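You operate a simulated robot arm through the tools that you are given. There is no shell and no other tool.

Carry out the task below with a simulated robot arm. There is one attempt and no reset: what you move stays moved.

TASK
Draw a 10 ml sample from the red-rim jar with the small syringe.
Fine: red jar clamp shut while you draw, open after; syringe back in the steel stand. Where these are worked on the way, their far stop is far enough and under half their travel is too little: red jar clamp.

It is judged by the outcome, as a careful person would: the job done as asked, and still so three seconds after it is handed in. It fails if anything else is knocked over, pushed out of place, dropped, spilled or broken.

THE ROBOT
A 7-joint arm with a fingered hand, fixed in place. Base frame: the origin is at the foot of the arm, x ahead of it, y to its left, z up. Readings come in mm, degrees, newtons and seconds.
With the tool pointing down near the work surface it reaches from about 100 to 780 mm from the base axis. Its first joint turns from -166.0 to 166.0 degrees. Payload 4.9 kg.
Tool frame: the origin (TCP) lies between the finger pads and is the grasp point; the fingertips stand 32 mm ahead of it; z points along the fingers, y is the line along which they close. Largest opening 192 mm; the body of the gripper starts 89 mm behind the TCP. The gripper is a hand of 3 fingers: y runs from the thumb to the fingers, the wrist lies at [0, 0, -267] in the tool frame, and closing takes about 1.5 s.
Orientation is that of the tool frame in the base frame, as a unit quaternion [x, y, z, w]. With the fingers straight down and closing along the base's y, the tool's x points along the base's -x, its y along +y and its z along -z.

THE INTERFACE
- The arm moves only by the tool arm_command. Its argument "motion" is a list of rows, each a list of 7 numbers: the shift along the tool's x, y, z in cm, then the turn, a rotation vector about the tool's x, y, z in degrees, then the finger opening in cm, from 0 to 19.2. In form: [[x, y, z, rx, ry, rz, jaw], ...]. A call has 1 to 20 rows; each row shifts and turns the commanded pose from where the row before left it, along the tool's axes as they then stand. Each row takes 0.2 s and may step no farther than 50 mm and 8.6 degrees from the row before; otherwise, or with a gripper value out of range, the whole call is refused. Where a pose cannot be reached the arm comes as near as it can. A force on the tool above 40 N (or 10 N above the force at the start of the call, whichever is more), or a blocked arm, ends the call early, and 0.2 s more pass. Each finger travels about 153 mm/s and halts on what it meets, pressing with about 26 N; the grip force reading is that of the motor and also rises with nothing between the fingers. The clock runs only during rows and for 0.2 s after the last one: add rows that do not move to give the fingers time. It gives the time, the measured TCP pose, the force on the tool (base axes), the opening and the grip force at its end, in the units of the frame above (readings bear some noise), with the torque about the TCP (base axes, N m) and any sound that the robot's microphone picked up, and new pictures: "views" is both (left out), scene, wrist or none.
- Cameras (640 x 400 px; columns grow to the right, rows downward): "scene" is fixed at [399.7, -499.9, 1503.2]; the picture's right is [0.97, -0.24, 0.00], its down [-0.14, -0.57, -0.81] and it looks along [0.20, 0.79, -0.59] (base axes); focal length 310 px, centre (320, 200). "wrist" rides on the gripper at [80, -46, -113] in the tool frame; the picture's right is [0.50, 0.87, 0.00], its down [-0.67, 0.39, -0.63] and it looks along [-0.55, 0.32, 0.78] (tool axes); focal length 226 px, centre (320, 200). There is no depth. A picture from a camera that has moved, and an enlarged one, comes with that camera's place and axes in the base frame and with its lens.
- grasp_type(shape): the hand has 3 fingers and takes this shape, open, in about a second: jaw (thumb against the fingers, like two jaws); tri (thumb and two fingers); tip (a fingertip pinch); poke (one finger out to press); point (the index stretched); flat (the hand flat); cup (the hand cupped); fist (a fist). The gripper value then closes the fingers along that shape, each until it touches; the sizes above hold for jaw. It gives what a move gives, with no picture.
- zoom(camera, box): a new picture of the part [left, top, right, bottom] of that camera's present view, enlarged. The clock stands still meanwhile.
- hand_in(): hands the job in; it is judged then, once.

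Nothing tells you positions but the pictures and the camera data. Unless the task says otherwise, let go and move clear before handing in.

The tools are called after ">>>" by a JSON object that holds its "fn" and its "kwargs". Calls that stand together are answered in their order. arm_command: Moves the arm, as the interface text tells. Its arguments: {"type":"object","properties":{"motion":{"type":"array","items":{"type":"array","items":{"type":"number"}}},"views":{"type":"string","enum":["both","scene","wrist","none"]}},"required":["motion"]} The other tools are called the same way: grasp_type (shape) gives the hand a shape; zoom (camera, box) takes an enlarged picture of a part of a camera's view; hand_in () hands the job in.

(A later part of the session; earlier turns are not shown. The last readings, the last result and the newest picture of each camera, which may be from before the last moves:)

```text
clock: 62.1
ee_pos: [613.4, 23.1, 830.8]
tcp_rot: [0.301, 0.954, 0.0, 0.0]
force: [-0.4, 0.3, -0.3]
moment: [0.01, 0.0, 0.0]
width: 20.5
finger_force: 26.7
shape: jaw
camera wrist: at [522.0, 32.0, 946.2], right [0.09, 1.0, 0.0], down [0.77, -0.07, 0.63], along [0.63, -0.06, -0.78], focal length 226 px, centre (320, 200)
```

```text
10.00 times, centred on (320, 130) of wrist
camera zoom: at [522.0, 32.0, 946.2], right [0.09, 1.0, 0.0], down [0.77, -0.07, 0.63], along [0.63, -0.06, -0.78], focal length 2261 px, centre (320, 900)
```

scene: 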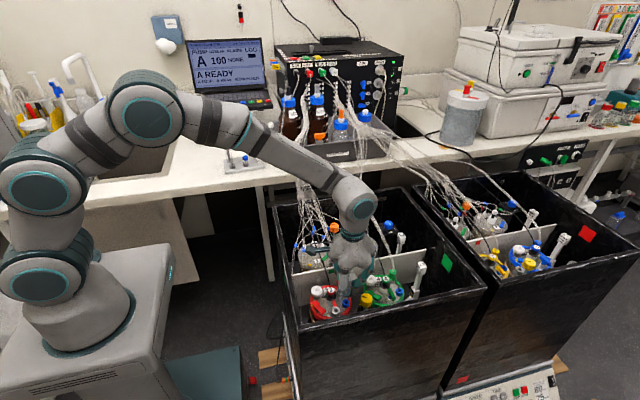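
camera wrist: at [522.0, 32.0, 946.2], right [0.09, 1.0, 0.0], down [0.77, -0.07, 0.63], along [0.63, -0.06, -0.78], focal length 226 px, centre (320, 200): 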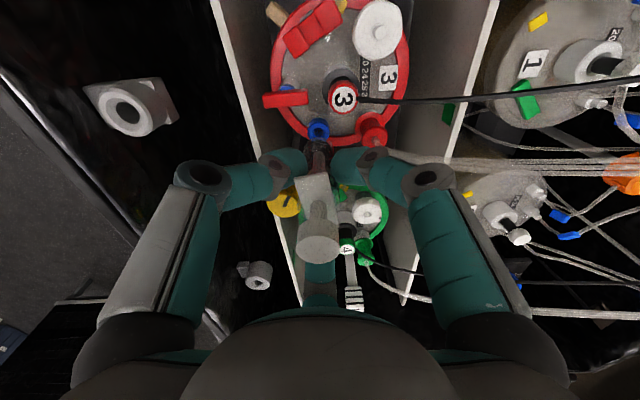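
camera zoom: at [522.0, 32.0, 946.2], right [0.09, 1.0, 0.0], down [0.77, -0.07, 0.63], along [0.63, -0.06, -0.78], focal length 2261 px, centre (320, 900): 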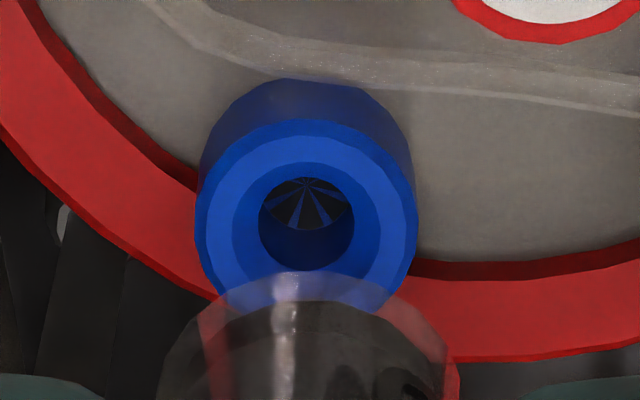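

Sideways the nozzle and port agree within half a millimetre in y, but the nozzle is ~2.7 mm too far in +x. I'll correct that, lower another 13 mm and verify again.

>>> {"fn": "arm_command", "kwargs": {"motion": [[0.204, -0.179, 0, 0, 0, 0, 1.5], [0, 0, 0.7, 0, 0, 0, 1.5], [0, 0, 0.6, 0, 0, 0, 1.5], [0, 0, 0, 0, 0, 0, 1.5]], "views": "none"}}

>>> {"fn": "zoom", "kwargs": {"camera": "scene", "box": [339, 295, 355, 311]}}

>>> {"fn": "zoom", "kwargs": {"camera": "wrist", "box": [300, 110, 340, 150]}}

```text
clock: 63.1
ee_pos: [612.4, 23.0, 819.6]
tcp_rot: [0.301, 0.954, 0.001, 0.0]
force: [0.3, -0.3, -0.2]
moment: [-0.01, -0.02, -0.02]
width: 20.9
finger_force: 25.6
shape: jaw
```

```text
16.00 times, centred on (347, 303) of scene
camera zoom: at [399.7, -499.9, 1503.2], right [0.97, -0.24, 0.0], down [-0.14, -0.57, -0.81], along [0.2, 0.79, -0.59], focal length 4963 px, centre (-112, -1448)
```

zoom: 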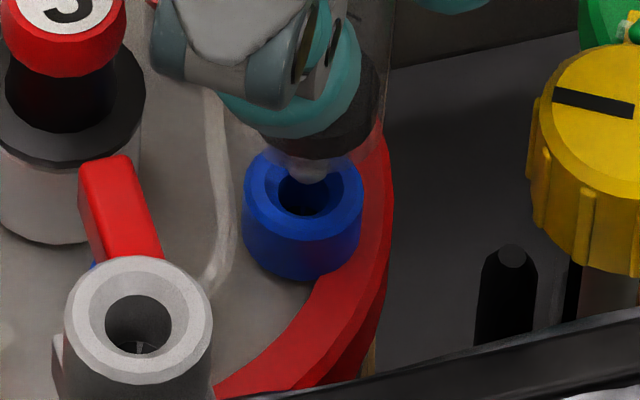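

```text
10.00 times, centred on (320, 130) of wrist
camera zoom: at [519.9, 31.9, 933.6], right [0.09, 1.0, 0.0], down [0.77, -0.07, 0.63], along [0.63, -0.06, -0.78], focal length 2261 px, centre (320, 900)
```

zoom: 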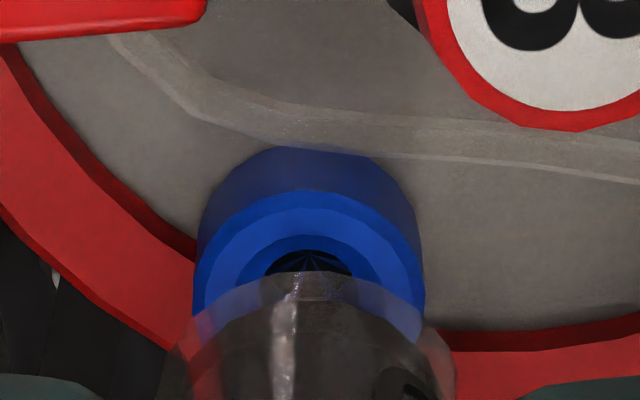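

Nearly there; another 0.8 mm in −x, then I'll lower in 3 mm steps into the port while watching the force.

>>> {"fn": "arm_command", "kwargs": {"motion": [[0.066, -0.046, 0, 0, 0, 0, 1.5], [0, 0, 0.3, 0, 0, 0, 1.5], [0, 0, 0.3, 0, 0, 0, 1.5], [0, 0, 0, 0, 0, 0, 1.5]], "views": "none"}}

>>> {"fn": "zoom", "kwargs": {"camera": "scene", "box": [339, 295, 355, 311]}}

>>> {"fn": "zoom", "kwargs": {"camera": "wrist", "box": [300, 110, 340, 150]}}

```text
clock: 64.1
ee_pos: [610.1, 25.3, 811.9]
tcp_rot: [0.3, 0.954, 0.0, 0.0]
force: [0.3, -0.7, -0.8]
moment: [0.01, -0.05, 0.02]
width: 20.8
finger_force: 26.1
shape: jaw
```

```text
16.00 times, centred on (347, 303) of scene
camera zoom: at [399.7, -499.9, 1503.2], right [0.97, -0.24, 0.0], down [-0.14, -0.57, -0.81], along [0.2, 0.79, -0.59], focal length 4963 px, centre (-112, -1448)
```

zoom: 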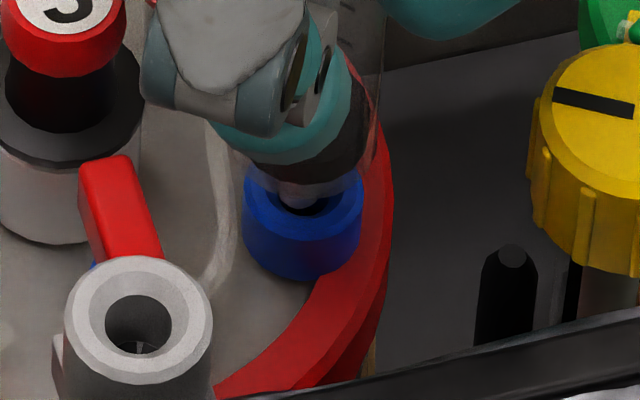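

```text
10.00 times, centred on (320, 130) of wrist
camera zoom: at [518.5, 31.8, 927.0], right [0.09, 1.0, 0.0], down [0.77, -0.07, 0.63], along [0.63, -0.06, -0.78], focal length 2261 px, centre (320, 900)
```

zoom: 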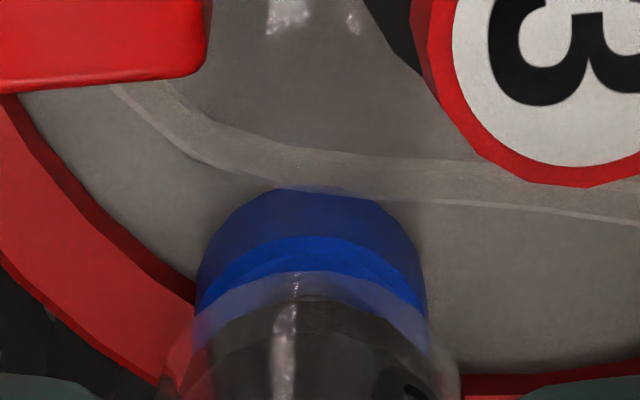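

The nozzle is right over the hole. Continuing down into it in small steps.

>>> {"fn": "arm_command", "kwargs": {"motion": [[0, 0, 0.2, 0, 0, 0, 1.5], [0, 0, 0.2, 0, 0, 0, 1.5], [0, 0, 0, 0, 0, 0, 1.5]], "views": "none"}}

>>> {"fn": "zoom", "kwargs": {"camera": "scene", "box": [339, 295, 355, 311]}}

```text
clock: 64.9
ee_pos: [610.0, 23.8, 809.5]
tcp_rot: [0.301, 0.954, 0.0, 0.0]
force: [0.5, -0.7, -0.1]
moment: [0.03, 0.02, 0.02]
width: 20.9
finger_force: 26.1
shape: jaw
```

```text
16.00 times, centred on (347, 303) of scene
camera zoom: at [399.7, -499.9, 1503.2], right [0.97, -0.24, 0.0], down [-0.14, -0.57, -0.81], along [0.2, 0.79, -0.59], focal length 4963 px, centre (-112, -1448)
```

zoom: 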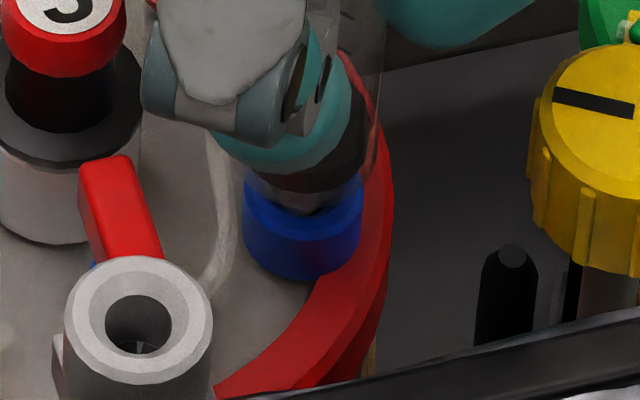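

>>> {"fn": "arm_command", "kwargs": {"motion": [[0, 0, 0.2, 0, 0, 0, 1.5], [0, 0, 0.2, 0, 0, 0, 1.5], [0, 0, 0, 0, 0, 0, 1.5]], "views": "none"}}

>>> {"fn": "zoom", "kwargs": {"camera": "scene", "box": [339, 295, 355, 311]}}

```text
clock: 65.7
ee_pos: [609.6, 24.2, 805.0]
tcp_rot: [0.301, 0.954, 0.0, 0.001]
force: [-0.5, 0.0, 2.1]
moment: [-0.01, -0.03, 0.02]
width: 21.0
finger_force: 26.3
shape: jaw
```

```text
16.00 times, centred on (347, 303) of scene
camera zoom: at [399.7, -499.9, 1503.2], right [0.97, -0.24, 0.0], down [-0.14, -0.57, -0.81], along [0.2, 0.79, -0.59], focal length 4963 px, centre (-112, -1448)
```

zoom: 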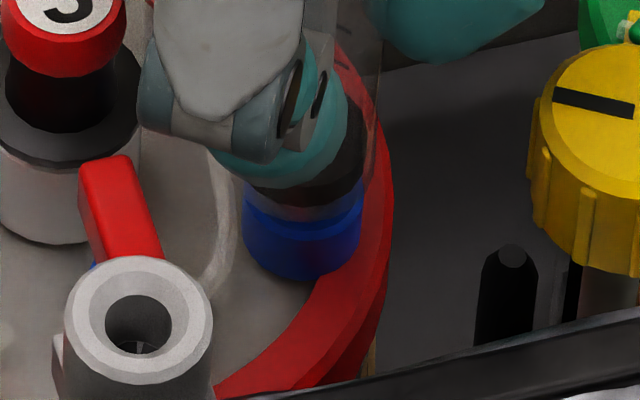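

Light contact begins (2 N). A couple more millimetres to seat it.

>>> {"fn": "arm_command", "kwargs": {"motion": [[0, 0, 0.1, 0, 0, 0, 1.5], [0, 0, 0.1, 0, 0, 0, 1.5]], "views": "none"}}

>>> {"fn": "arm_command", "kwargs": {"motion": [[0, 0, 0.1, 0, 0, 0, 1.5], [0, 0, 0, 0, 0, 0, 1.5]], "views": "both"}}

>>> {"fn": "zoom", "kwargs": {"camera": "scene", "box": [330, 270, 365, 310]}}

>>> {"fn": "zoom", "kwargs": {"camera": "wrist", "box": [240, 100, 400, 280]}}

```text
clock: 66.3
ee_pos: [609.7, 24.1, 801.9]
tcp_rot: [0.301, 0.954, 0.0, 0.002]
force: [2.2, 0.0, 8.1]
moment: [0.02, -0.08, 0.02]
width: 20.9
finger_force: 26.1
shape: jaw
```

```text
clock: 66.9
ee_pos: [610.6, 23.5, 804.1]
tcp_rot: [0.301, 0.954, 0.0, 0.002]
force: [1.5, -2.1, 19.2]
moment: [-0.05, 0.01, 0.04]
width: 20.9
finger_force: 26.2
shape: jaw
camera wrist: at [518.9, 31.8, 917.5], right [0.09, 1.0, 0.0], down [0.77, -0.07, 0.63], along [0.63, -0.05, -0.77], focal length 226 px, centre (320, 200)
```

scene: 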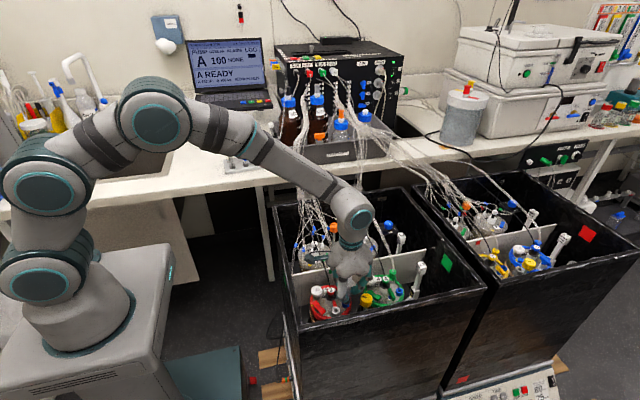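
wrist: 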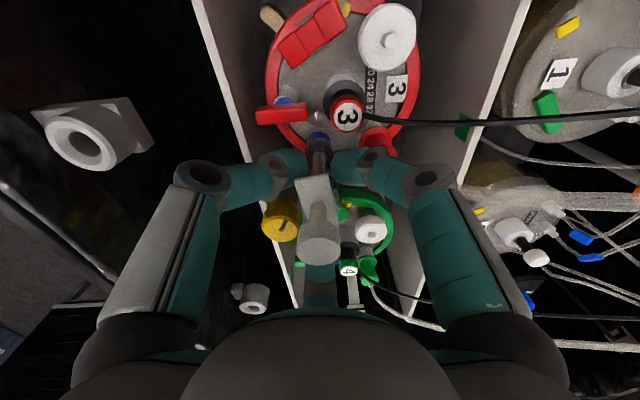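

```text
10.00 times, centred on (348, 290) of scene
camera zoom: at [399.7, -499.9, 1503.2], right [0.97, -0.24, 0.0], down [-0.14, -0.57, -0.81], along [0.2, 0.79, -0.59], focal length 3102 px, centre (45, -700)
```

zoom: 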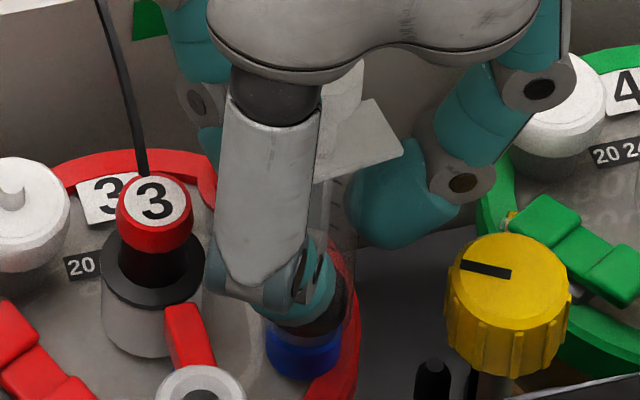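

```text
2.22 times, centred on (320, 190) of wrist
camera zoom: at [518.9, 31.8, 917.5], right [0.09, 1.0, 0.0], down [0.77, -0.07, 0.63], along [0.63, -0.05, -0.77], focal length 502 px, centre (320, 222)
```

zoom: 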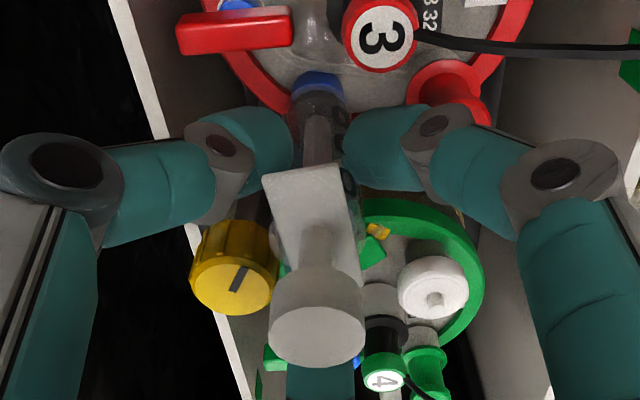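

The syringe is seated in the blue port (about 19 N down, barrel on the port rim). I'll ease off the push, open the fingers just clear of the barrel and check that it stands.

>>> {"fn": "arm_command", "kwargs": {"motion": [[0, 0, -0.1, 0, 0, 0, 1.5], [0, 0, 0, 0, 0, 0, 2.4], [0, 0, 0, 0, 0, 0, 3.0], [0, 0, 0, 0, 0, 0, 3.6], [0, 0, 0, 0, 0, 0, 3.6]], "views": "wrist"}}

>>> {"fn": "zoom", "kwargs": {"camera": "scene", "box": [330, 270, 365, 310]}}

>>> {"fn": "zoom", "kwargs": {"camera": "wrist", "box": [240, 100, 400, 280]}}

```text
clock: 68.1
ee_pos: [609.7, 23.9, 801.3]
tcp_rot: [0.3, 0.954, 0.0, 0.0]
force: [0.7, 1.0, 1.2]
moment: [0.01, -0.01, 0.0]
width: 35.7
finger_force: 0.0
shape: jaw
camera wrist: at [518.2, 31.5, 916.3], right [0.09, 1.0, 0.0], down [0.77, -0.07, 0.63], along [0.63, -0.06, -0.78], focal length 226 px, centre (320, 200)
```

wrist: 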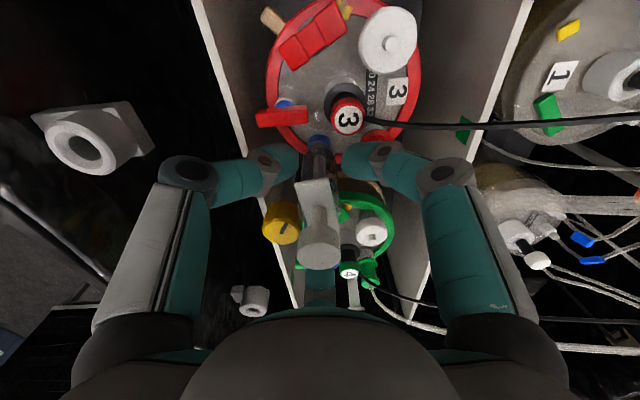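

```text
10.00 times, centred on (348, 290) of scene
camera zoom: at [399.7, -499.9, 1503.2], right [0.97, -0.24, 0.0], down [-0.14, -0.57, -0.81], along [0.2, 0.79, -0.59], focal length 3102 px, centre (45, -700)
```

zoom: 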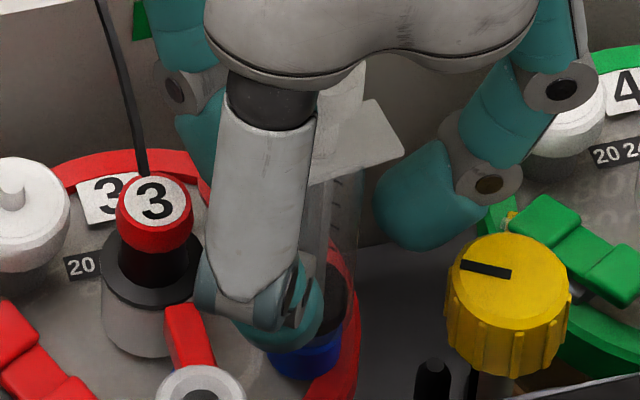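

```text
2.22 times, centred on (320, 190) of wrist
camera zoom: at [518.2, 31.5, 916.3], right [0.09, 1.0, 0.0], down [0.77, -0.07, 0.63], along [0.63, -0.06, -0.78], focal length 502 px, centre (320, 222)
```

zoom: 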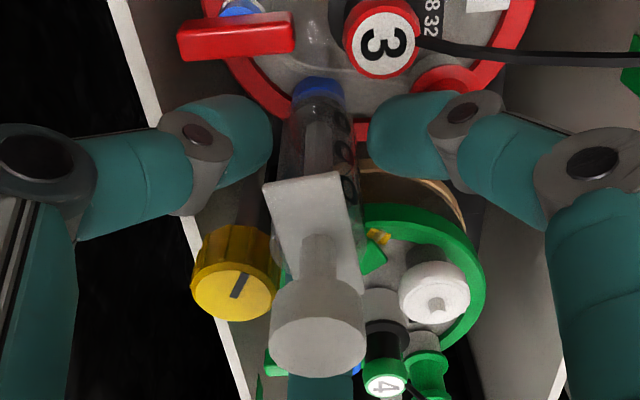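

It stands in the port by itself. I'll raise the hand 16 mm, then open wider and go up to the plunger cap.

>>> {"fn": "arm_command", "kwargs": {"motion": [[0, 0, -0.8, 0, 0, 0, 3.6], [0, 0, -0.8, 0, 0, 0, 3.6], [0, 0, 0, 0, 0, 0, 5.0], [0, 0, 0, 0, 0, 0, 6.4], [0, 0, 0, 0, 0, 0, 6.4]], "views": "wrist"}}

>>> {"fn": "zoom", "kwargs": {"camera": "wrist", "box": [200, 80, 440, 300]}}

>>> {"fn": "zoom", "kwargs": {"camera": "scene", "box": [310, 240, 370, 310]}}

```text
clock: 69.3
ee_pos: [610.7, 23.5, 817.3]
tcp_rot: [0.3, 0.954, -0.001, 0.0]
force: [0.1, 0.8, 0.0]
moment: [0.03, -0.01, -0.02]
width: 63.3
finger_force: 0.2
shape: jaw
camera wrist: at [519.7, 30.8, 932.6], right [0.09, 1.0, 0.0], down [0.77, -0.07, 0.63], along [0.63, -0.06, -0.78], focal length 226 px, centre (320, 200)
```

wrist: 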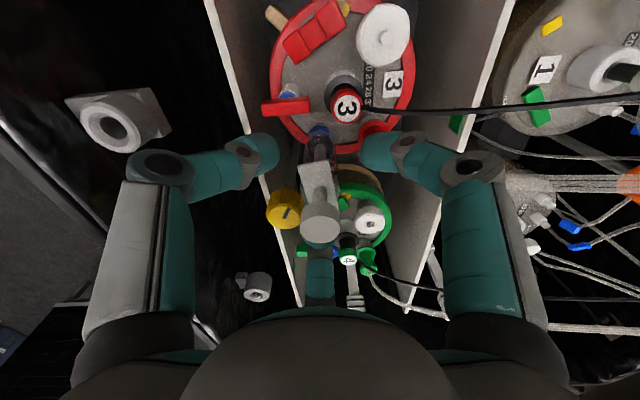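

```text
1.82 times, centred on (320, 190) of wrist
camera zoom: at [519.7, 30.8, 932.6], right [0.09, 1.0, 0.0], down [0.77, -0.07, 0.63], along [0.63, -0.06, -0.78], focal length 411 px, centre (320, 218)
```

zoom: 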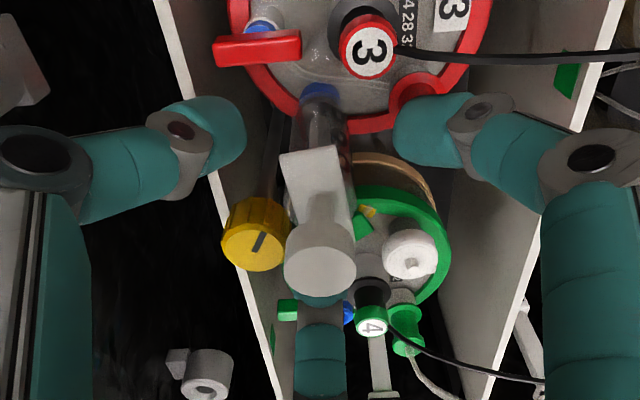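

```text
5.71 times, centred on (340, 275) of scene
camera zoom: at [399.7, -499.9, 1503.2], right [0.97, -0.24, 0.0], down [-0.14, -0.57, -0.81], along [0.2, 0.79, -0.59], focal length 1773 px, centre (206, -229)
```

zoom: 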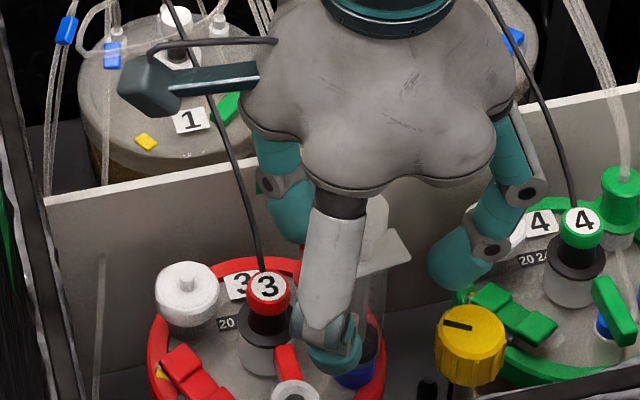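

>>> {"fn": "arm_command", "kwargs": {"motion": [[0, 0, -2.0, 0, 0, 0, 6.4], [0, 0, -2.0, 0, 0, 0, 6.4], [0, 0, 0, 0, 0, 0, 6.4]], "views": "wrist"}}

>>> {"fn": "zoom", "kwargs": {"camera": "wrist", "box": [260, 120, 380, 240]}}

>>> {"fn": "zoom", "kwargs": {"camera": "scene", "box": [325, 255, 365, 305]}}

```text
clock: 70.1
ee_pos: [610.0, 26.9, 858.7]
tcp_rot: [0.301, 0.954, 0.0, 0.0]
force: [0.0, 0.2, -0.1]
moment: [-0.01, -0.03, -0.02]
width: 63.7
finger_force: 0.0
shape: jaw
camera wrist: at [519.1, 34.4, 973.8], right [0.09, 1.0, 0.0], down [0.77, -0.07, 0.63], along [0.63, -0.06, -0.78], focal length 226 px, centre (320, 200)
```

wrist: 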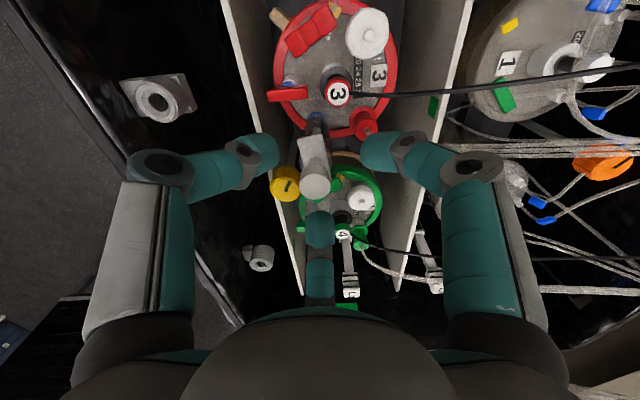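

```text
3.33 times, centred on (320, 180) of wrist
camera zoom: at [519.1, 34.4, 973.8], right [0.09, 1.0, 0.0], down [0.77, -0.07, 0.63], along [0.63, -0.06, -0.78], focal length 754 px, centre (320, 267)
```

zoom: 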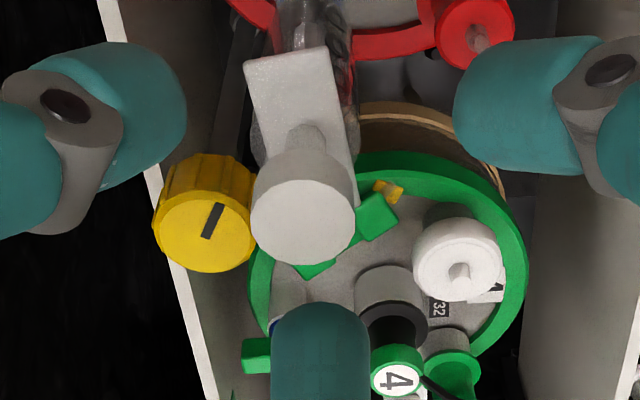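

```text
8.00 times, centred on (345, 280) of scene
camera zoom: at [399.7, -499.9, 1503.2], right [0.97, -0.24, 0.0], down [-0.14, -0.57, -0.81], along [0.2, 0.79, -0.59], focal length 2482 px, centre (120, -440)
```

zoom: 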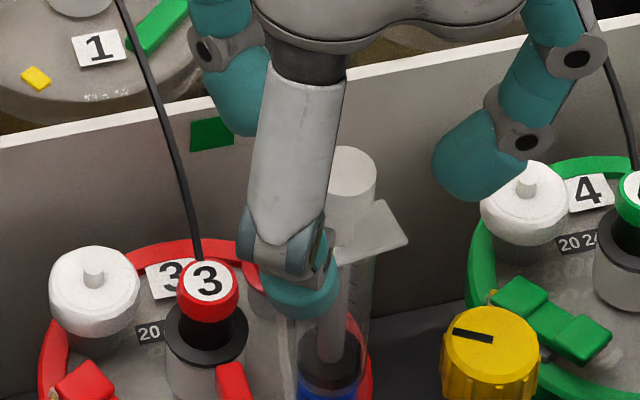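

The cap sits at about (613, 22.5), top near z≈840; I'm 4–5 mm off it. I'll recentre and close gently on the cap.

>>> {"fn": "arm_command", "kwargs": {"motion": [[-0.49, -0.17, 0, 0, 0, 0, 6.4], [0, 0, 0, 0, 0, 0, 5.0], [0, 0, 0, 0, 0, 0, 4.0]], "views": "wrist"}}

>>> {"fn": "zoom", "kwargs": {"camera": "wrist", "box": [260, 120, 380, 240]}}

>>> {"fn": "zoom", "kwargs": {"camera": "scene", "box": [325, 255, 365, 305]}}

```text
clock: 70.9
ee_pos: [613.5, 21.3, 858.8]
tcp_rot: [0.301, 0.953, 0.0, 0.0]
force: [-0.4, 0.1, -0.3]
moment: [0.0, -0.01, 0.01]
width: 40.4
finger_force: 0.0
shape: jaw
camera wrist: at [521.8, 29.3, 973.9], right [0.09, 1.0, 0.0], down [0.77, -0.07, 0.63], along [0.63, -0.06, -0.78], focal length 226 px, centre (320, 200)
```

wrist: 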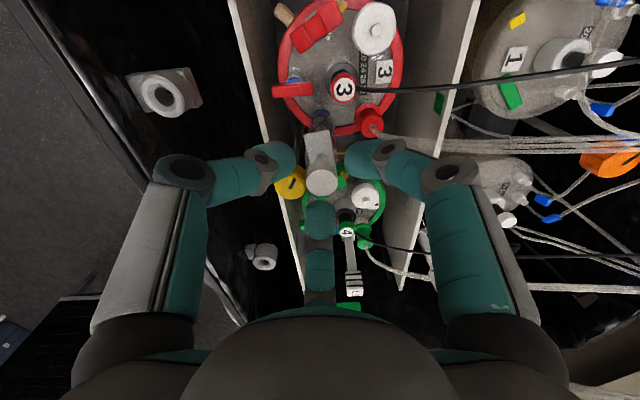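

```text
3.33 times, centred on (320, 180) of wrist
camera zoom: at [521.8, 29.3, 973.9], right [0.09, 1.0, 0.0], down [0.77, -0.07, 0.63], along [0.63, -0.06, -0.78], focal length 754 px, centre (320, 267)
```

zoom: 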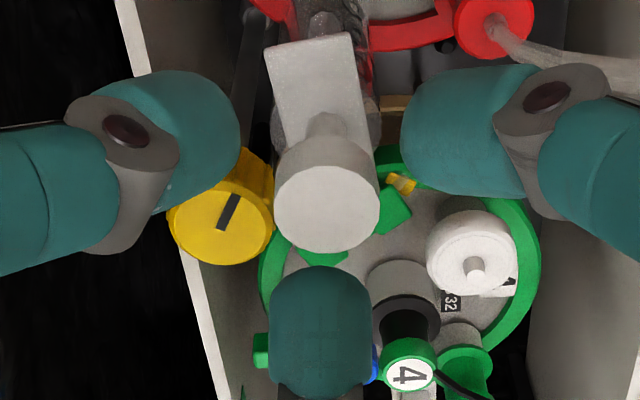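

```text
8.00 times, centred on (345, 280) of scene
camera zoom: at [399.7, -499.9, 1503.2], right [0.97, -0.24, 0.0], down [-0.14, -0.57, -0.81], along [0.2, 0.79, -0.59], focal length 2482 px, centre (120, -440)
```

zoom: 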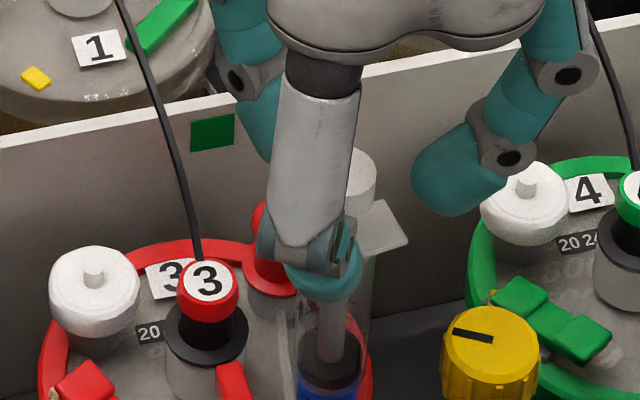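

>>> {"fn": "arm_command", "kwargs": {"motion": [[0.2, 0.04, 0, 0, 0, 0, 3.6], [0, 0, 0, 0, 0, 0, 3.0], [0, 0, 0, 0, 0, 0, 2.5], [0, 0, 0, 0, 0, 0, 2.0], [0, 0, 0, 0, 0, 0, 1.5], [0, 0, 0, 0, 0, 0, 1.0], [0, 0, 0, 0, 0, 0, 1.0]], "views": "wrist"}}

>>> {"fn": "zoom", "kwargs": {"camera": "wrist", "box": [260, 120, 380, 240]}}

>>> {"fn": "zoom", "kwargs": {"camera": "scene", "box": [325, 255, 365, 305]}}

```text
clock: 72.5
ee_pos: [611.3, 22.7, 857.6]
tcp_rot: [0.301, 0.954, -0.001, 0.001]
force: [-0.5, -0.2, -1.3]
moment: [0.0, 0.01, -0.01]
width: 17.0
finger_force: 26.2
shape: jaw
camera wrist: at [520.4, 30.3, 972.9], right [0.09, 1.0, 0.0], down [0.77, -0.07, 0.63], along [0.63, -0.06, -0.78], focal length 226 px, centre (320, 200)
```

wrist: 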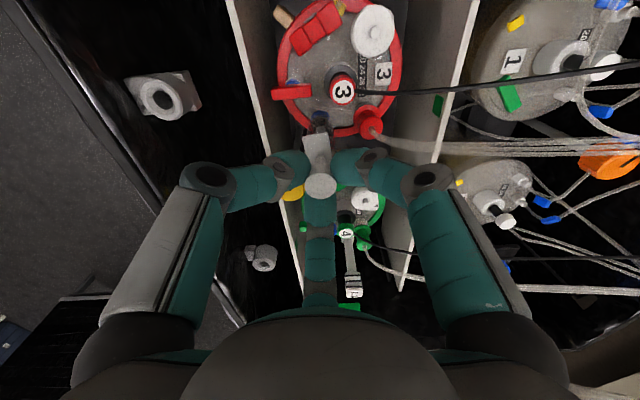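

```text
3.33 times, centred on (320, 180) of wrist
camera zoom: at [520.4, 30.3, 972.9], right [0.09, 1.0, 0.0], down [0.77, -0.07, 0.63], along [0.63, -0.06, -0.78], focal length 754 px, centre (320, 267)
```

zoom: 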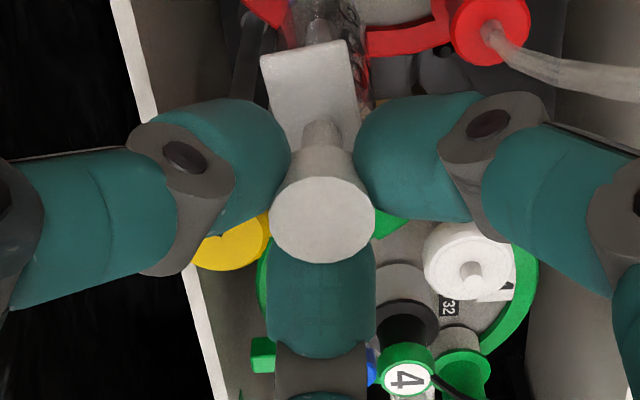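

```text
8.00 times, centred on (345, 280) of scene
camera zoom: at [399.7, -499.9, 1503.2], right [0.97, -0.24, 0.0], down [-0.14, -0.57, -0.81], along [0.2, 0.79, -0.59], focal length 2482 px, centre (120, -440)
```

zoom: 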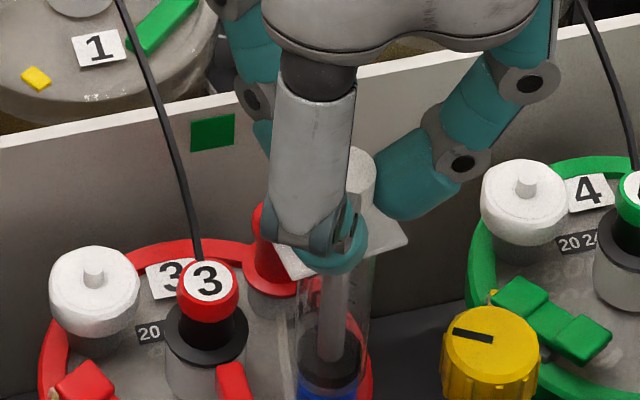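

The cap is gripped. I'll draw slowly: first 5 mm up, checking that the barrel stays in the port.

>>> {"fn": "arm_command", "kwargs": {"motion": [[0, 0, -0.2, 0, 0, 0, 1.0], [0, 0, -0.2, 0, 0, 0, 1.0], [0, 0, -0.2, 0, 0, 0, 1.0]], "views": "none"}}

>>> {"fn": "zoom", "kwargs": {"camera": "scene", "box": [325, 255, 365, 305]}}

>>> {"fn": "zoom", "kwargs": {"camera": "scene", "box": [338, 290, 358, 310]}}

```text
clock: 73.3
ee_pos: [611.7, 20.7, 864.8]
tcp_rot: [0.301, 0.954, 0.0, 0.0]
force: [-0.5, 2.9, 0.5]
moment: [0.09, 0.05, 0.01]
width: 17.0
finger_force: 25.8
shape: jaw
```

```text
8.00 times, centred on (345, 280) of scene
camera zoom: at [399.7, -499.9, 1503.2], right [0.97, -0.24, 0.0], down [-0.14, -0.57, -0.81], along [0.2, 0.79, -0.59], focal length 2482 px, centre (120, -440)
```

zoom: 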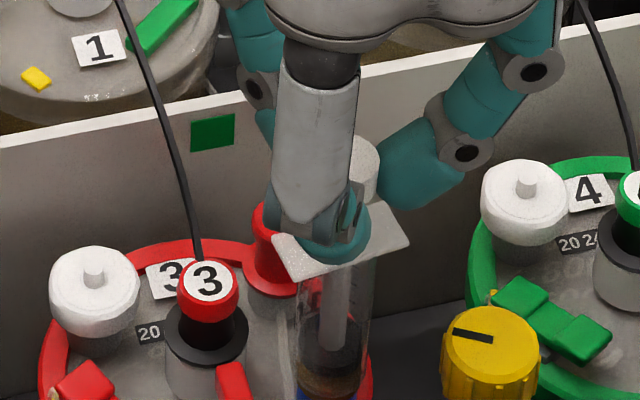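

```text
16.00 times, centred on (348, 300) of scene
camera zoom: at [399.7, -499.9, 1503.2], right [0.97, -0.24, 0.0], down [-0.14, -0.57, -0.81], along [0.2, 0.79, -0.59], focal length 4963 px, centre (-128, -1400)
```

zoom: 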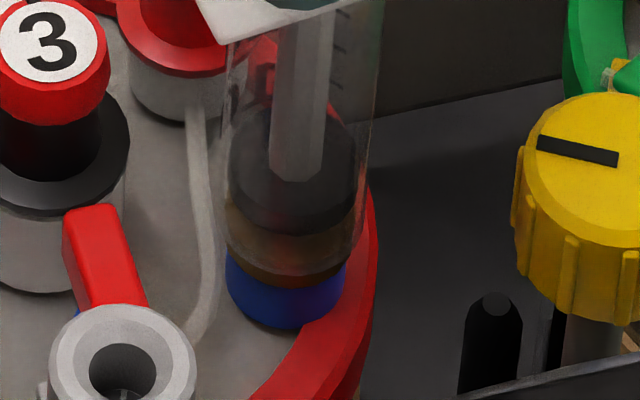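

Brown liquid is following the stopper and the barrel stays seated – the draw works. I'll continue slowly toward 20 mm total travel (10 ml at 2 mm/ml) and read the scale.

>>> {"fn": "arm_command", "kwargs": {"motion": [[0, 0, -0.2, 0, 0, 0, 1.0], [0, 0, -0.2, 0, 0, 0, 1.0], [0, 0, -0.2, 0, 0, 0, 1.0], [0, 0, 0, 0, 0, 0, 1.0]], "views": "none"}}

>>> {"fn": "zoom", "kwargs": {"camera": "scene", "box": [335, 280, 360, 305]}}

>>> {"fn": "zoom", "kwargs": {"camera": "wrist", "box": [280, 80, 370, 200]}}

```text
clock: 74.3
ee_pos: [610.0, 19.9, 871.3]
tcp_rot: [0.301, 0.954, 0.0, 0.0]
force: [2.0, 3.0, -0.4]
moment: [0.07, -0.05, 0.0]
width: 17.1
finger_force: 26.4
shape: jaw
```

```text
16.00 times, centred on (348, 292) of scene
camera zoom: at [399.7, -499.9, 1503.2], right [0.97, -0.24, 0.0], down [-0.14, -0.57, -0.81], along [0.2, 0.79, -0.59], focal length 4963 px, centre (-120, -1280)
```

zoom: 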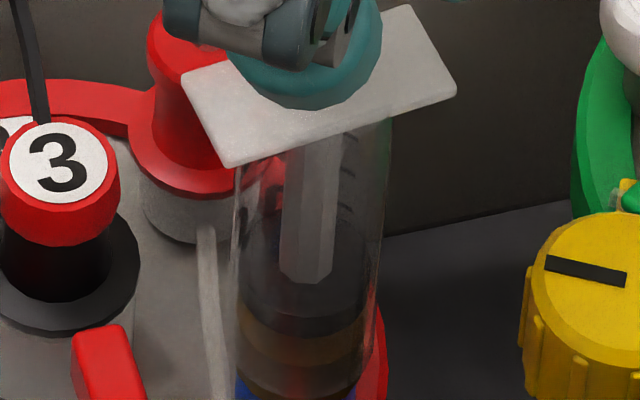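

```text
3.33 times, centred on (325, 140) of wrist
camera zoom: at [519.8, 28.3, 985.5], right [0.09, 1.0, 0.0], down [0.77, -0.07, 0.63], along [0.63, -0.06, -0.78], focal length 754 px, centre (303, 400)
```

zoom: 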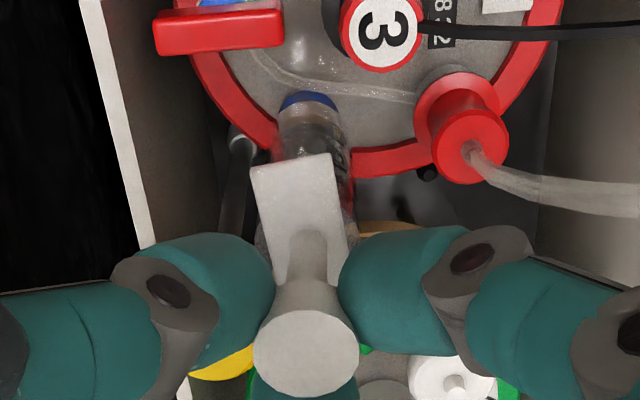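

Roughly 13 mm of travel so far. I'll correct the small sideways drift and zoom to read the stopper against the ticks.

>>> {"fn": "arm_command", "kwargs": {"motion": [[0.1, 0.2, -0.1, 0, 0, 0, 1.0], [0, 0, -0.2, 0, 0, 0, 1.0], [0, 0, 0, 0, 0, 0, 1.0]], "views": "none"}}

>>> {"fn": "zoom", "kwargs": {"camera": "scene", "box": [339, 288, 357, 304]}}

>>> {"fn": "zoom", "kwargs": {"camera": "scene", "box": [339, 280, 357, 296]}}

```text
clock: 75.1
ee_pos: [611.9, 23.1, 872.3]
tcp_rot: [0.301, 0.954, 0.0, 0.0]
force: [0.1, -1.4, -1.2]
moment: [-0.09, 0.03, 0.02]
width: 17.0
finger_force: 25.7
shape: jaw
```

```text
16.00 times, centred on (348, 296) of scene
camera zoom: at [399.7, -499.9, 1503.2], right [0.97, -0.24, 0.0], down [-0.14, -0.57, -0.81], along [0.2, 0.79, -0.59], focal length 4963 px, centre (-128, -1336)
```

zoom: 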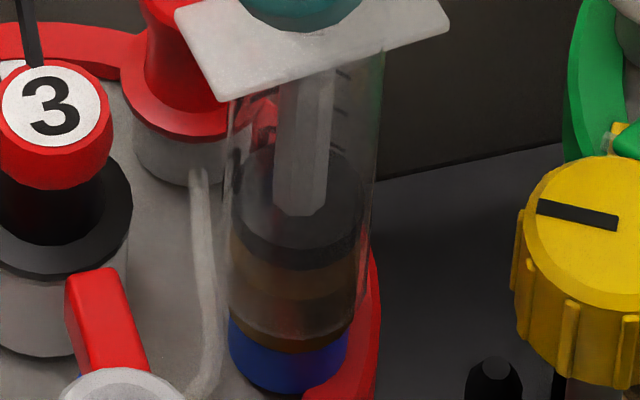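

```text
16.00 times, centred on (348, 288) of scene
camera zoom: at [399.7, -499.9, 1503.2], right [0.97, -0.24, 0.0], down [-0.14, -0.57, -0.81], along [0.2, 0.79, -0.59], focal length 4963 px, centre (-128, -1208)
```

zoom: 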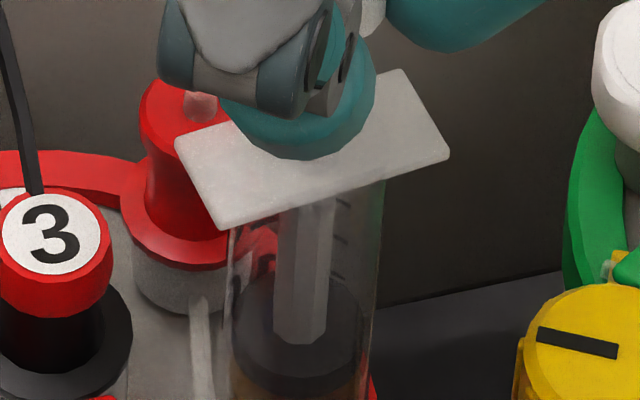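

>>> {"fn": "arm_command", "kwargs": {"motion": [[0, 0, -0.2, 0, 0, 0, 1.0], [0, 0, -0.2, 0, 0, 0, 1.0], [0, 0, -0.1, 0, 0, 0, 1.0], [0, 0, 0, 0, 0, 0, 1.0]], "views": "none"}}

>>> {"fn": "zoom", "kwargs": {"camera": "scene", "box": [339, 284, 357, 300]}}

>>> {"fn": "zoom", "kwargs": {"camera": "wrist", "box": [280, 80, 370, 200]}}

```text
clock: 76.1
ee_pos: [610.8, 21.6, 877.4]
tcp_rot: [0.3, 0.954, -0.001, -0.001]
force: [0.1, -0.1, -0.8]
moment: [-0.03, -0.01, 0.02]
width: 16.8
finger_force: 25.9
shape: jaw
```

```text
16.00 times, centred on (348, 292) of scene
camera zoom: at [399.7, -499.9, 1503.2], right [0.97, -0.24, 0.0], down [-0.14, -0.57, -0.81], along [0.2, 0.79, -0.59], focal length 4963 px, centre (-128, -1272)
```

zoom: 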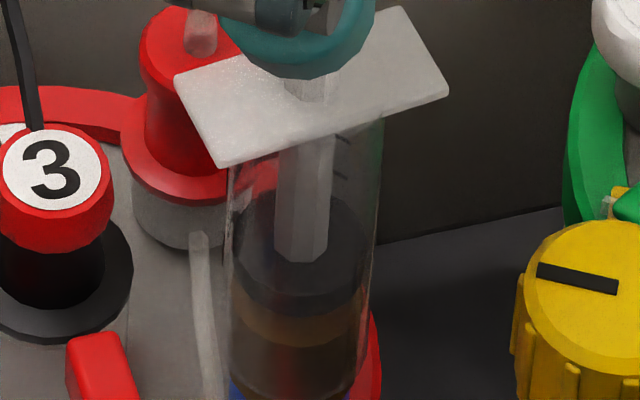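

```text
3.33 times, centred on (325, 140) of wrist
camera zoom: at [520.4, 30.6, 992.6], right [0.09, 1.0, 0.0], down [0.77, -0.07, 0.63], along [0.63, -0.06, -0.78], focal length 754 px, centre (303, 400)
```

zoom: 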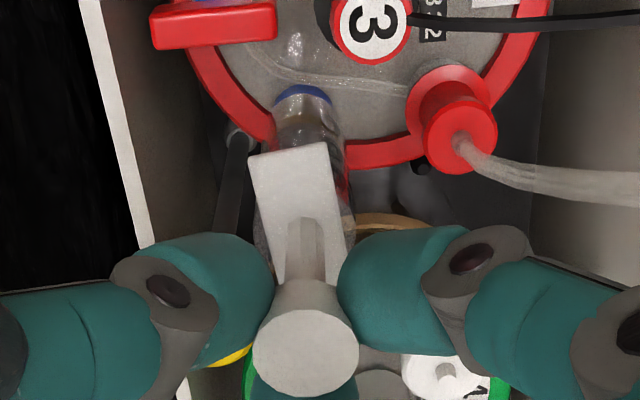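

Travel is now about 20 mm. I'll release the cap, back the hand off upward, and read the stopper against the scale.

>>> {"fn": "arm_command", "kwargs": {"motion": [[0, 0, 0, 0, 0, 0, 2.4], [0, 0, 0, 0, 0, 0, 4.0], [0, 0, 0, 0, 0, 0, 6.4], [0, 0, 0, 0, 0, 0, 6.4], [0, 0, -3, 0, 0, 0, 6.4], [0, 0, -4, 0, 0, 0, 6.4], [0, 0, -4, 0, 0, 0, 6.4], [0, 0, 0, 0, 0, 0, 6.4]], "views": "wrist"}}

>>> {"fn": "zoom", "kwargs": {"camera": "scene", "box": [330, 265, 365, 305]}}

>>> {"fn": "zoom", "kwargs": {"camera": "scene", "box": [339, 284, 357, 304]}}

>>> {"fn": "zoom", "kwargs": {"camera": "wrist", "box": [270, 80, 370, 200]}}

```text
clock: 77.9
ee_pos: [613.2, 24.6, 988.8]
tcp_rot: [0.301, 0.954, 0.001, 0.0]
force: [-0.4, -0.3, -0.2]
moment: [0.03, 0.0, 0.03]
width: 63.6
finger_force: 0.0
shape: jaw
camera wrist: at [521.1, 31.9, 1102.7], right [0.09, 1.0, 0.0], down [0.77, -0.07, 0.63], along [0.63, -0.06, -0.78], focal length 226 px, centre (320, 200)
```

wrist: 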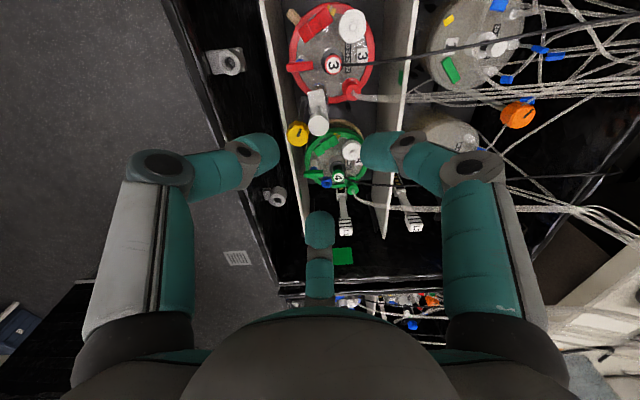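

```text
10.00 times, centred on (348, 285) of scene
camera zoom: at [399.7, -499.9, 1503.2], right [0.97, -0.24, 0.0], down [-0.14, -0.57, -0.81], along [0.2, 0.79, -0.59], focal length 3102 px, centre (45, -650)
```

zoom: 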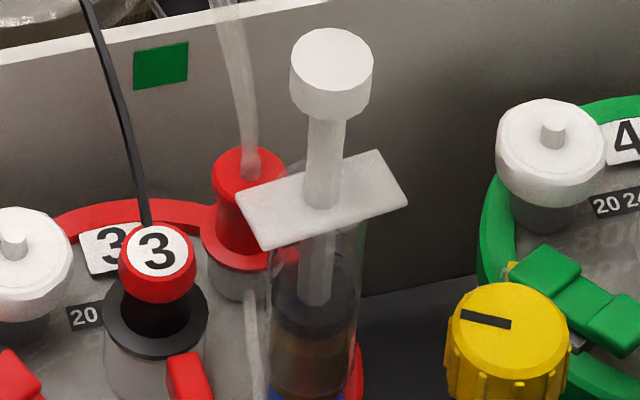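

```text
16.00 times, centred on (348, 294) of scene
camera zoom: at [399.7, -499.9, 1503.2], right [0.97, -0.24, 0.0], down [-0.14, -0.57, -0.81], along [0.2, 0.79, -0.59], focal length 4963 px, centre (-128, -1304)
```

zoom: 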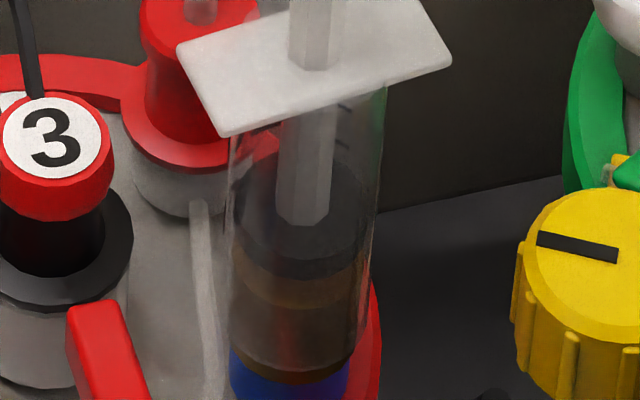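

```text
3.33 times, centred on (320, 140) of wrist
camera zoom: at [521.1, 31.9, 1102.7], right [0.09, 1.0, 0.0], down [0.77, -0.07, 0.63], along [0.63, -0.06, -0.78], focal length 754 px, centre (320, 400)
```

zoom: 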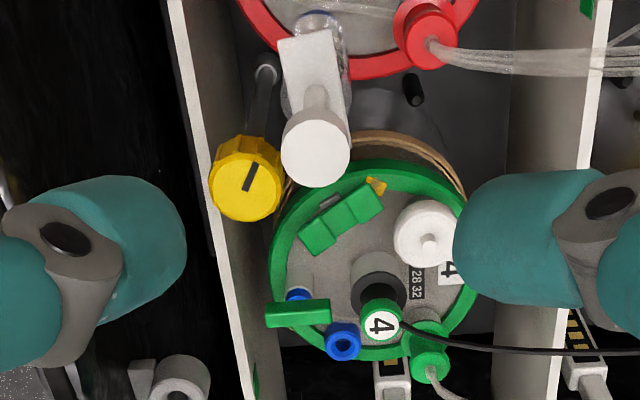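

Liquid is in the barrel, and the syringe stands steady. Different estimates put the travel at 20–22 mm, so I want to read the scale directly: I'll move the camera to the −x side of the jar, tilted to a flatter view of the barrel's numbers.

>>> {"fn": "arm_command", "kwargs": {"motion": [[3.43, -2.59, 0, 0, 0, 0, 6.4], [3.43, -2.59, 0, 0, 0, 0, 6.4], [3.43, -2.59, 0, 0, 0, 0, 6.4], [0, 0, 0, -4.58, -6.56, 0, 6.4], [0, 0, 0, -4.58, -6.56, 0, 6.4], [0.943, -0.66, 4.0, 0, 0, 0, 6.4], [0.943, -0.66, 4.0, 0, 0, 0, 6.4], [0.943, -0.66, 4.0, 0, 0, 0, 6.4], [0, 0, 0, 0, 0, 0, 6.4]], "views": "wrist"}}

```text
clock: 79.9
ee_pos: [484.8, 20.6, 865.0]
tcp_rot: [0.298, 0.944, 0.043, 0.134]
force: [7.6, 0.1, 10.9]
moment: [-0.22, 0.23, 0.18]
width: 61.9
finger_force: 0.1
shape: jaw
camera wrist: at [364.1, 28.3, 949.8], right [0.08, 1.0, 0.02], down [0.57, -0.07, 0.82], along [0.82, -0.05, -0.57], focal length 226 px, centre (320, 200)
```

wrist: 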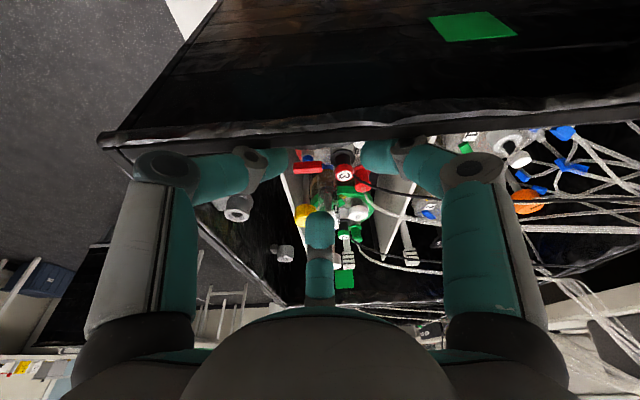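

There is a light contact (about 13 N) – likely a finger on the tank's left rim. I'll back straight up right away.

>>> {"fn": "arm_command", "kwargs": {"motion": [[-0.68, 0.47, -2.88, 0, 0, 0, 6.4], [0, 0, 0, 0, 0, 0, 6.4]], "views": "both"}}

>>> {"fn": "zoom", "kwargs": {"camera": "scene", "box": [260, 190, 400, 330]}}

>>> {"fn": "zoom", "kwargs": {"camera": "wrist", "box": [280, 120, 380, 220]}}

```text
clock: 80.5
ee_pos: [482.6, 19.0, 892.1]
tcp_rot: [0.298, 0.944, 0.041, 0.132]
force: [-0.9, -0.8, 0.1]
moment: [-0.02, -0.03, 0.0]
width: 63.6
finger_force: 0.1
shape: jaw
camera wrist: at [363.8, 27.7, 979.0], right [0.08, 1.0, 0.02], down [0.57, -0.07, 0.82], along [0.82, -0.06, -0.57], focal length 226 px, centre (320, 200)
```

scene: 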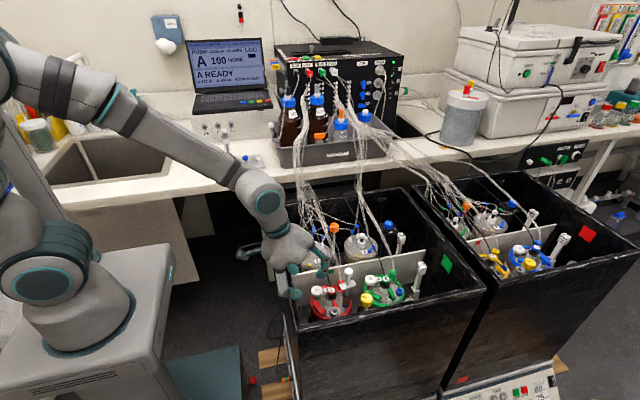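
wrist: 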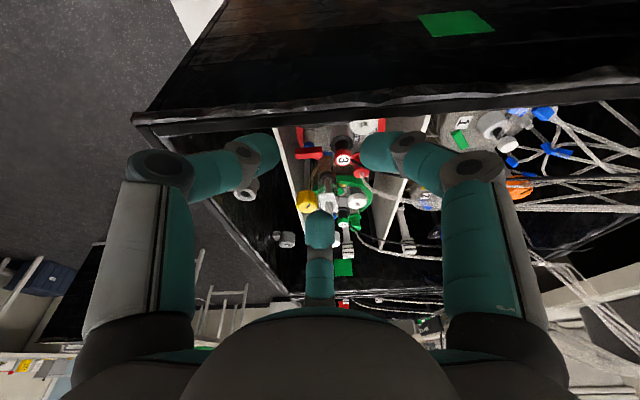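

```text
2.86 times, centred on (330, 260) of scene
camera zoom: at [399.7, -499.9, 1503.2], right [0.97, -0.24, 0.0], down [-0.14, -0.57, -0.81], along [0.2, 0.79, -0.59], focal length 886 px, centre (291, 29)
```

zoom: 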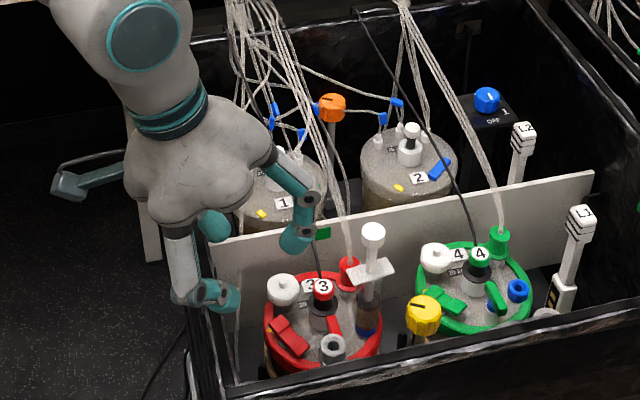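

```text
4.00 times, centred on (330, 170) of wrist
camera zoom: at [363.8, 27.7, 979.0], right [0.08, 1.0, 0.02], down [0.57, -0.07, 0.82], along [0.82, -0.06, -0.57], focal length 904 px, centre (280, 320)
```

zoom: 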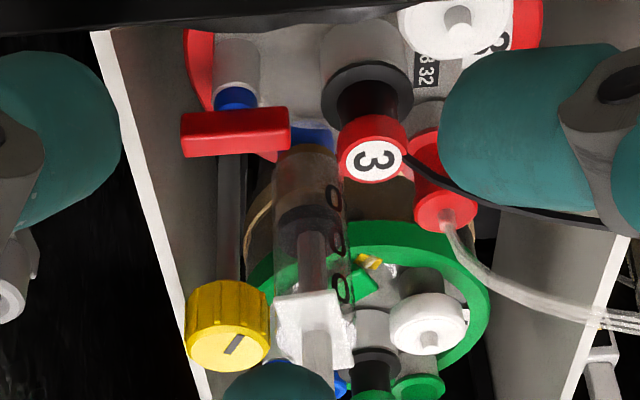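

No harm done; clear of the rim. The barrel's numbers are visible from here; zooming in to read the stopper position.

>>> {"fn": "zoom", "kwargs": {"camera": "wrist", "box": [312, 158, 352, 206]}}

>>> {"fn": "zoom", "kwargs": {"camera": "wrist", "box": [322, 160, 347, 185]}}

>>> {"fn": "zoom", "kwargs": {"camera": "scene", "box": [338, 268, 362, 306]}}

```text
8.33 times, centred on (332, 182) of wrist
camera zoom: at [363.8, 27.7, 979.0], right [0.08, 1.0, 0.02], down [0.57, -0.07, 0.82], along [0.82, -0.06, -0.57], focal length 1884 px, centre (220, 350)
```

zoom: 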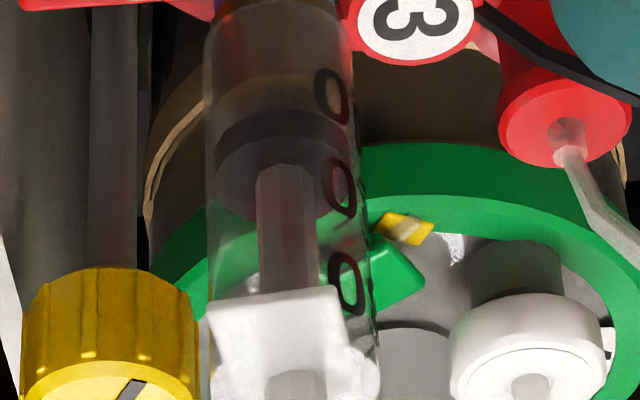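

```text
16.00 times, centred on (334, 172) of wrist
camera zoom: at [363.8, 27.7, 979.0], right [0.08, 1.0, 0.02], down [0.57, -0.07, 0.82], along [0.82, -0.06, -0.57], focal length 3617 px, centre (88, 640)
```

zoom: 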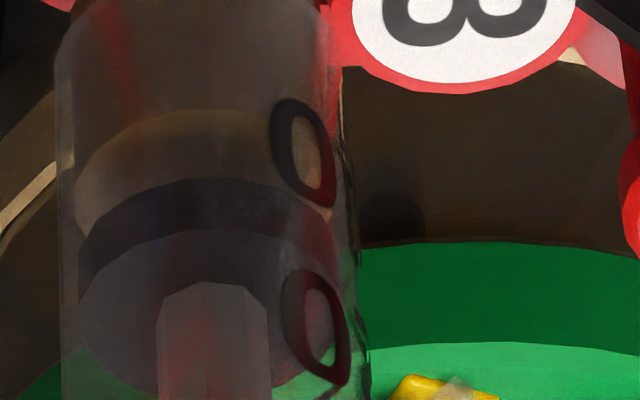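

```text
10.53 times, centred on (350, 287) of scene
camera zoom: at [399.7, -499.9, 1503.2], right [0.97, -0.24, 0.0], down [-0.14, -0.57, -0.81], along [0.2, 0.79, -0.59], focal length 3265 px, centre (4, -716)
```

zoom: 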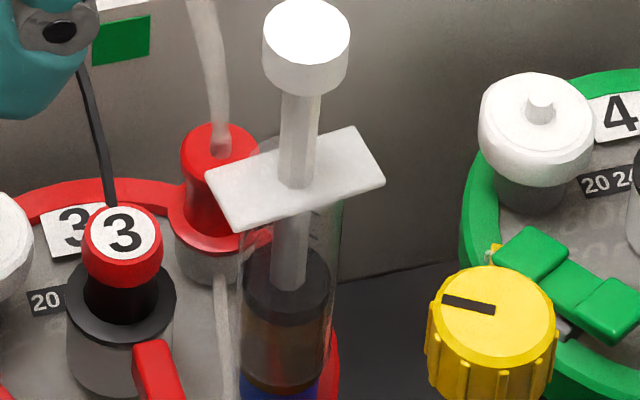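

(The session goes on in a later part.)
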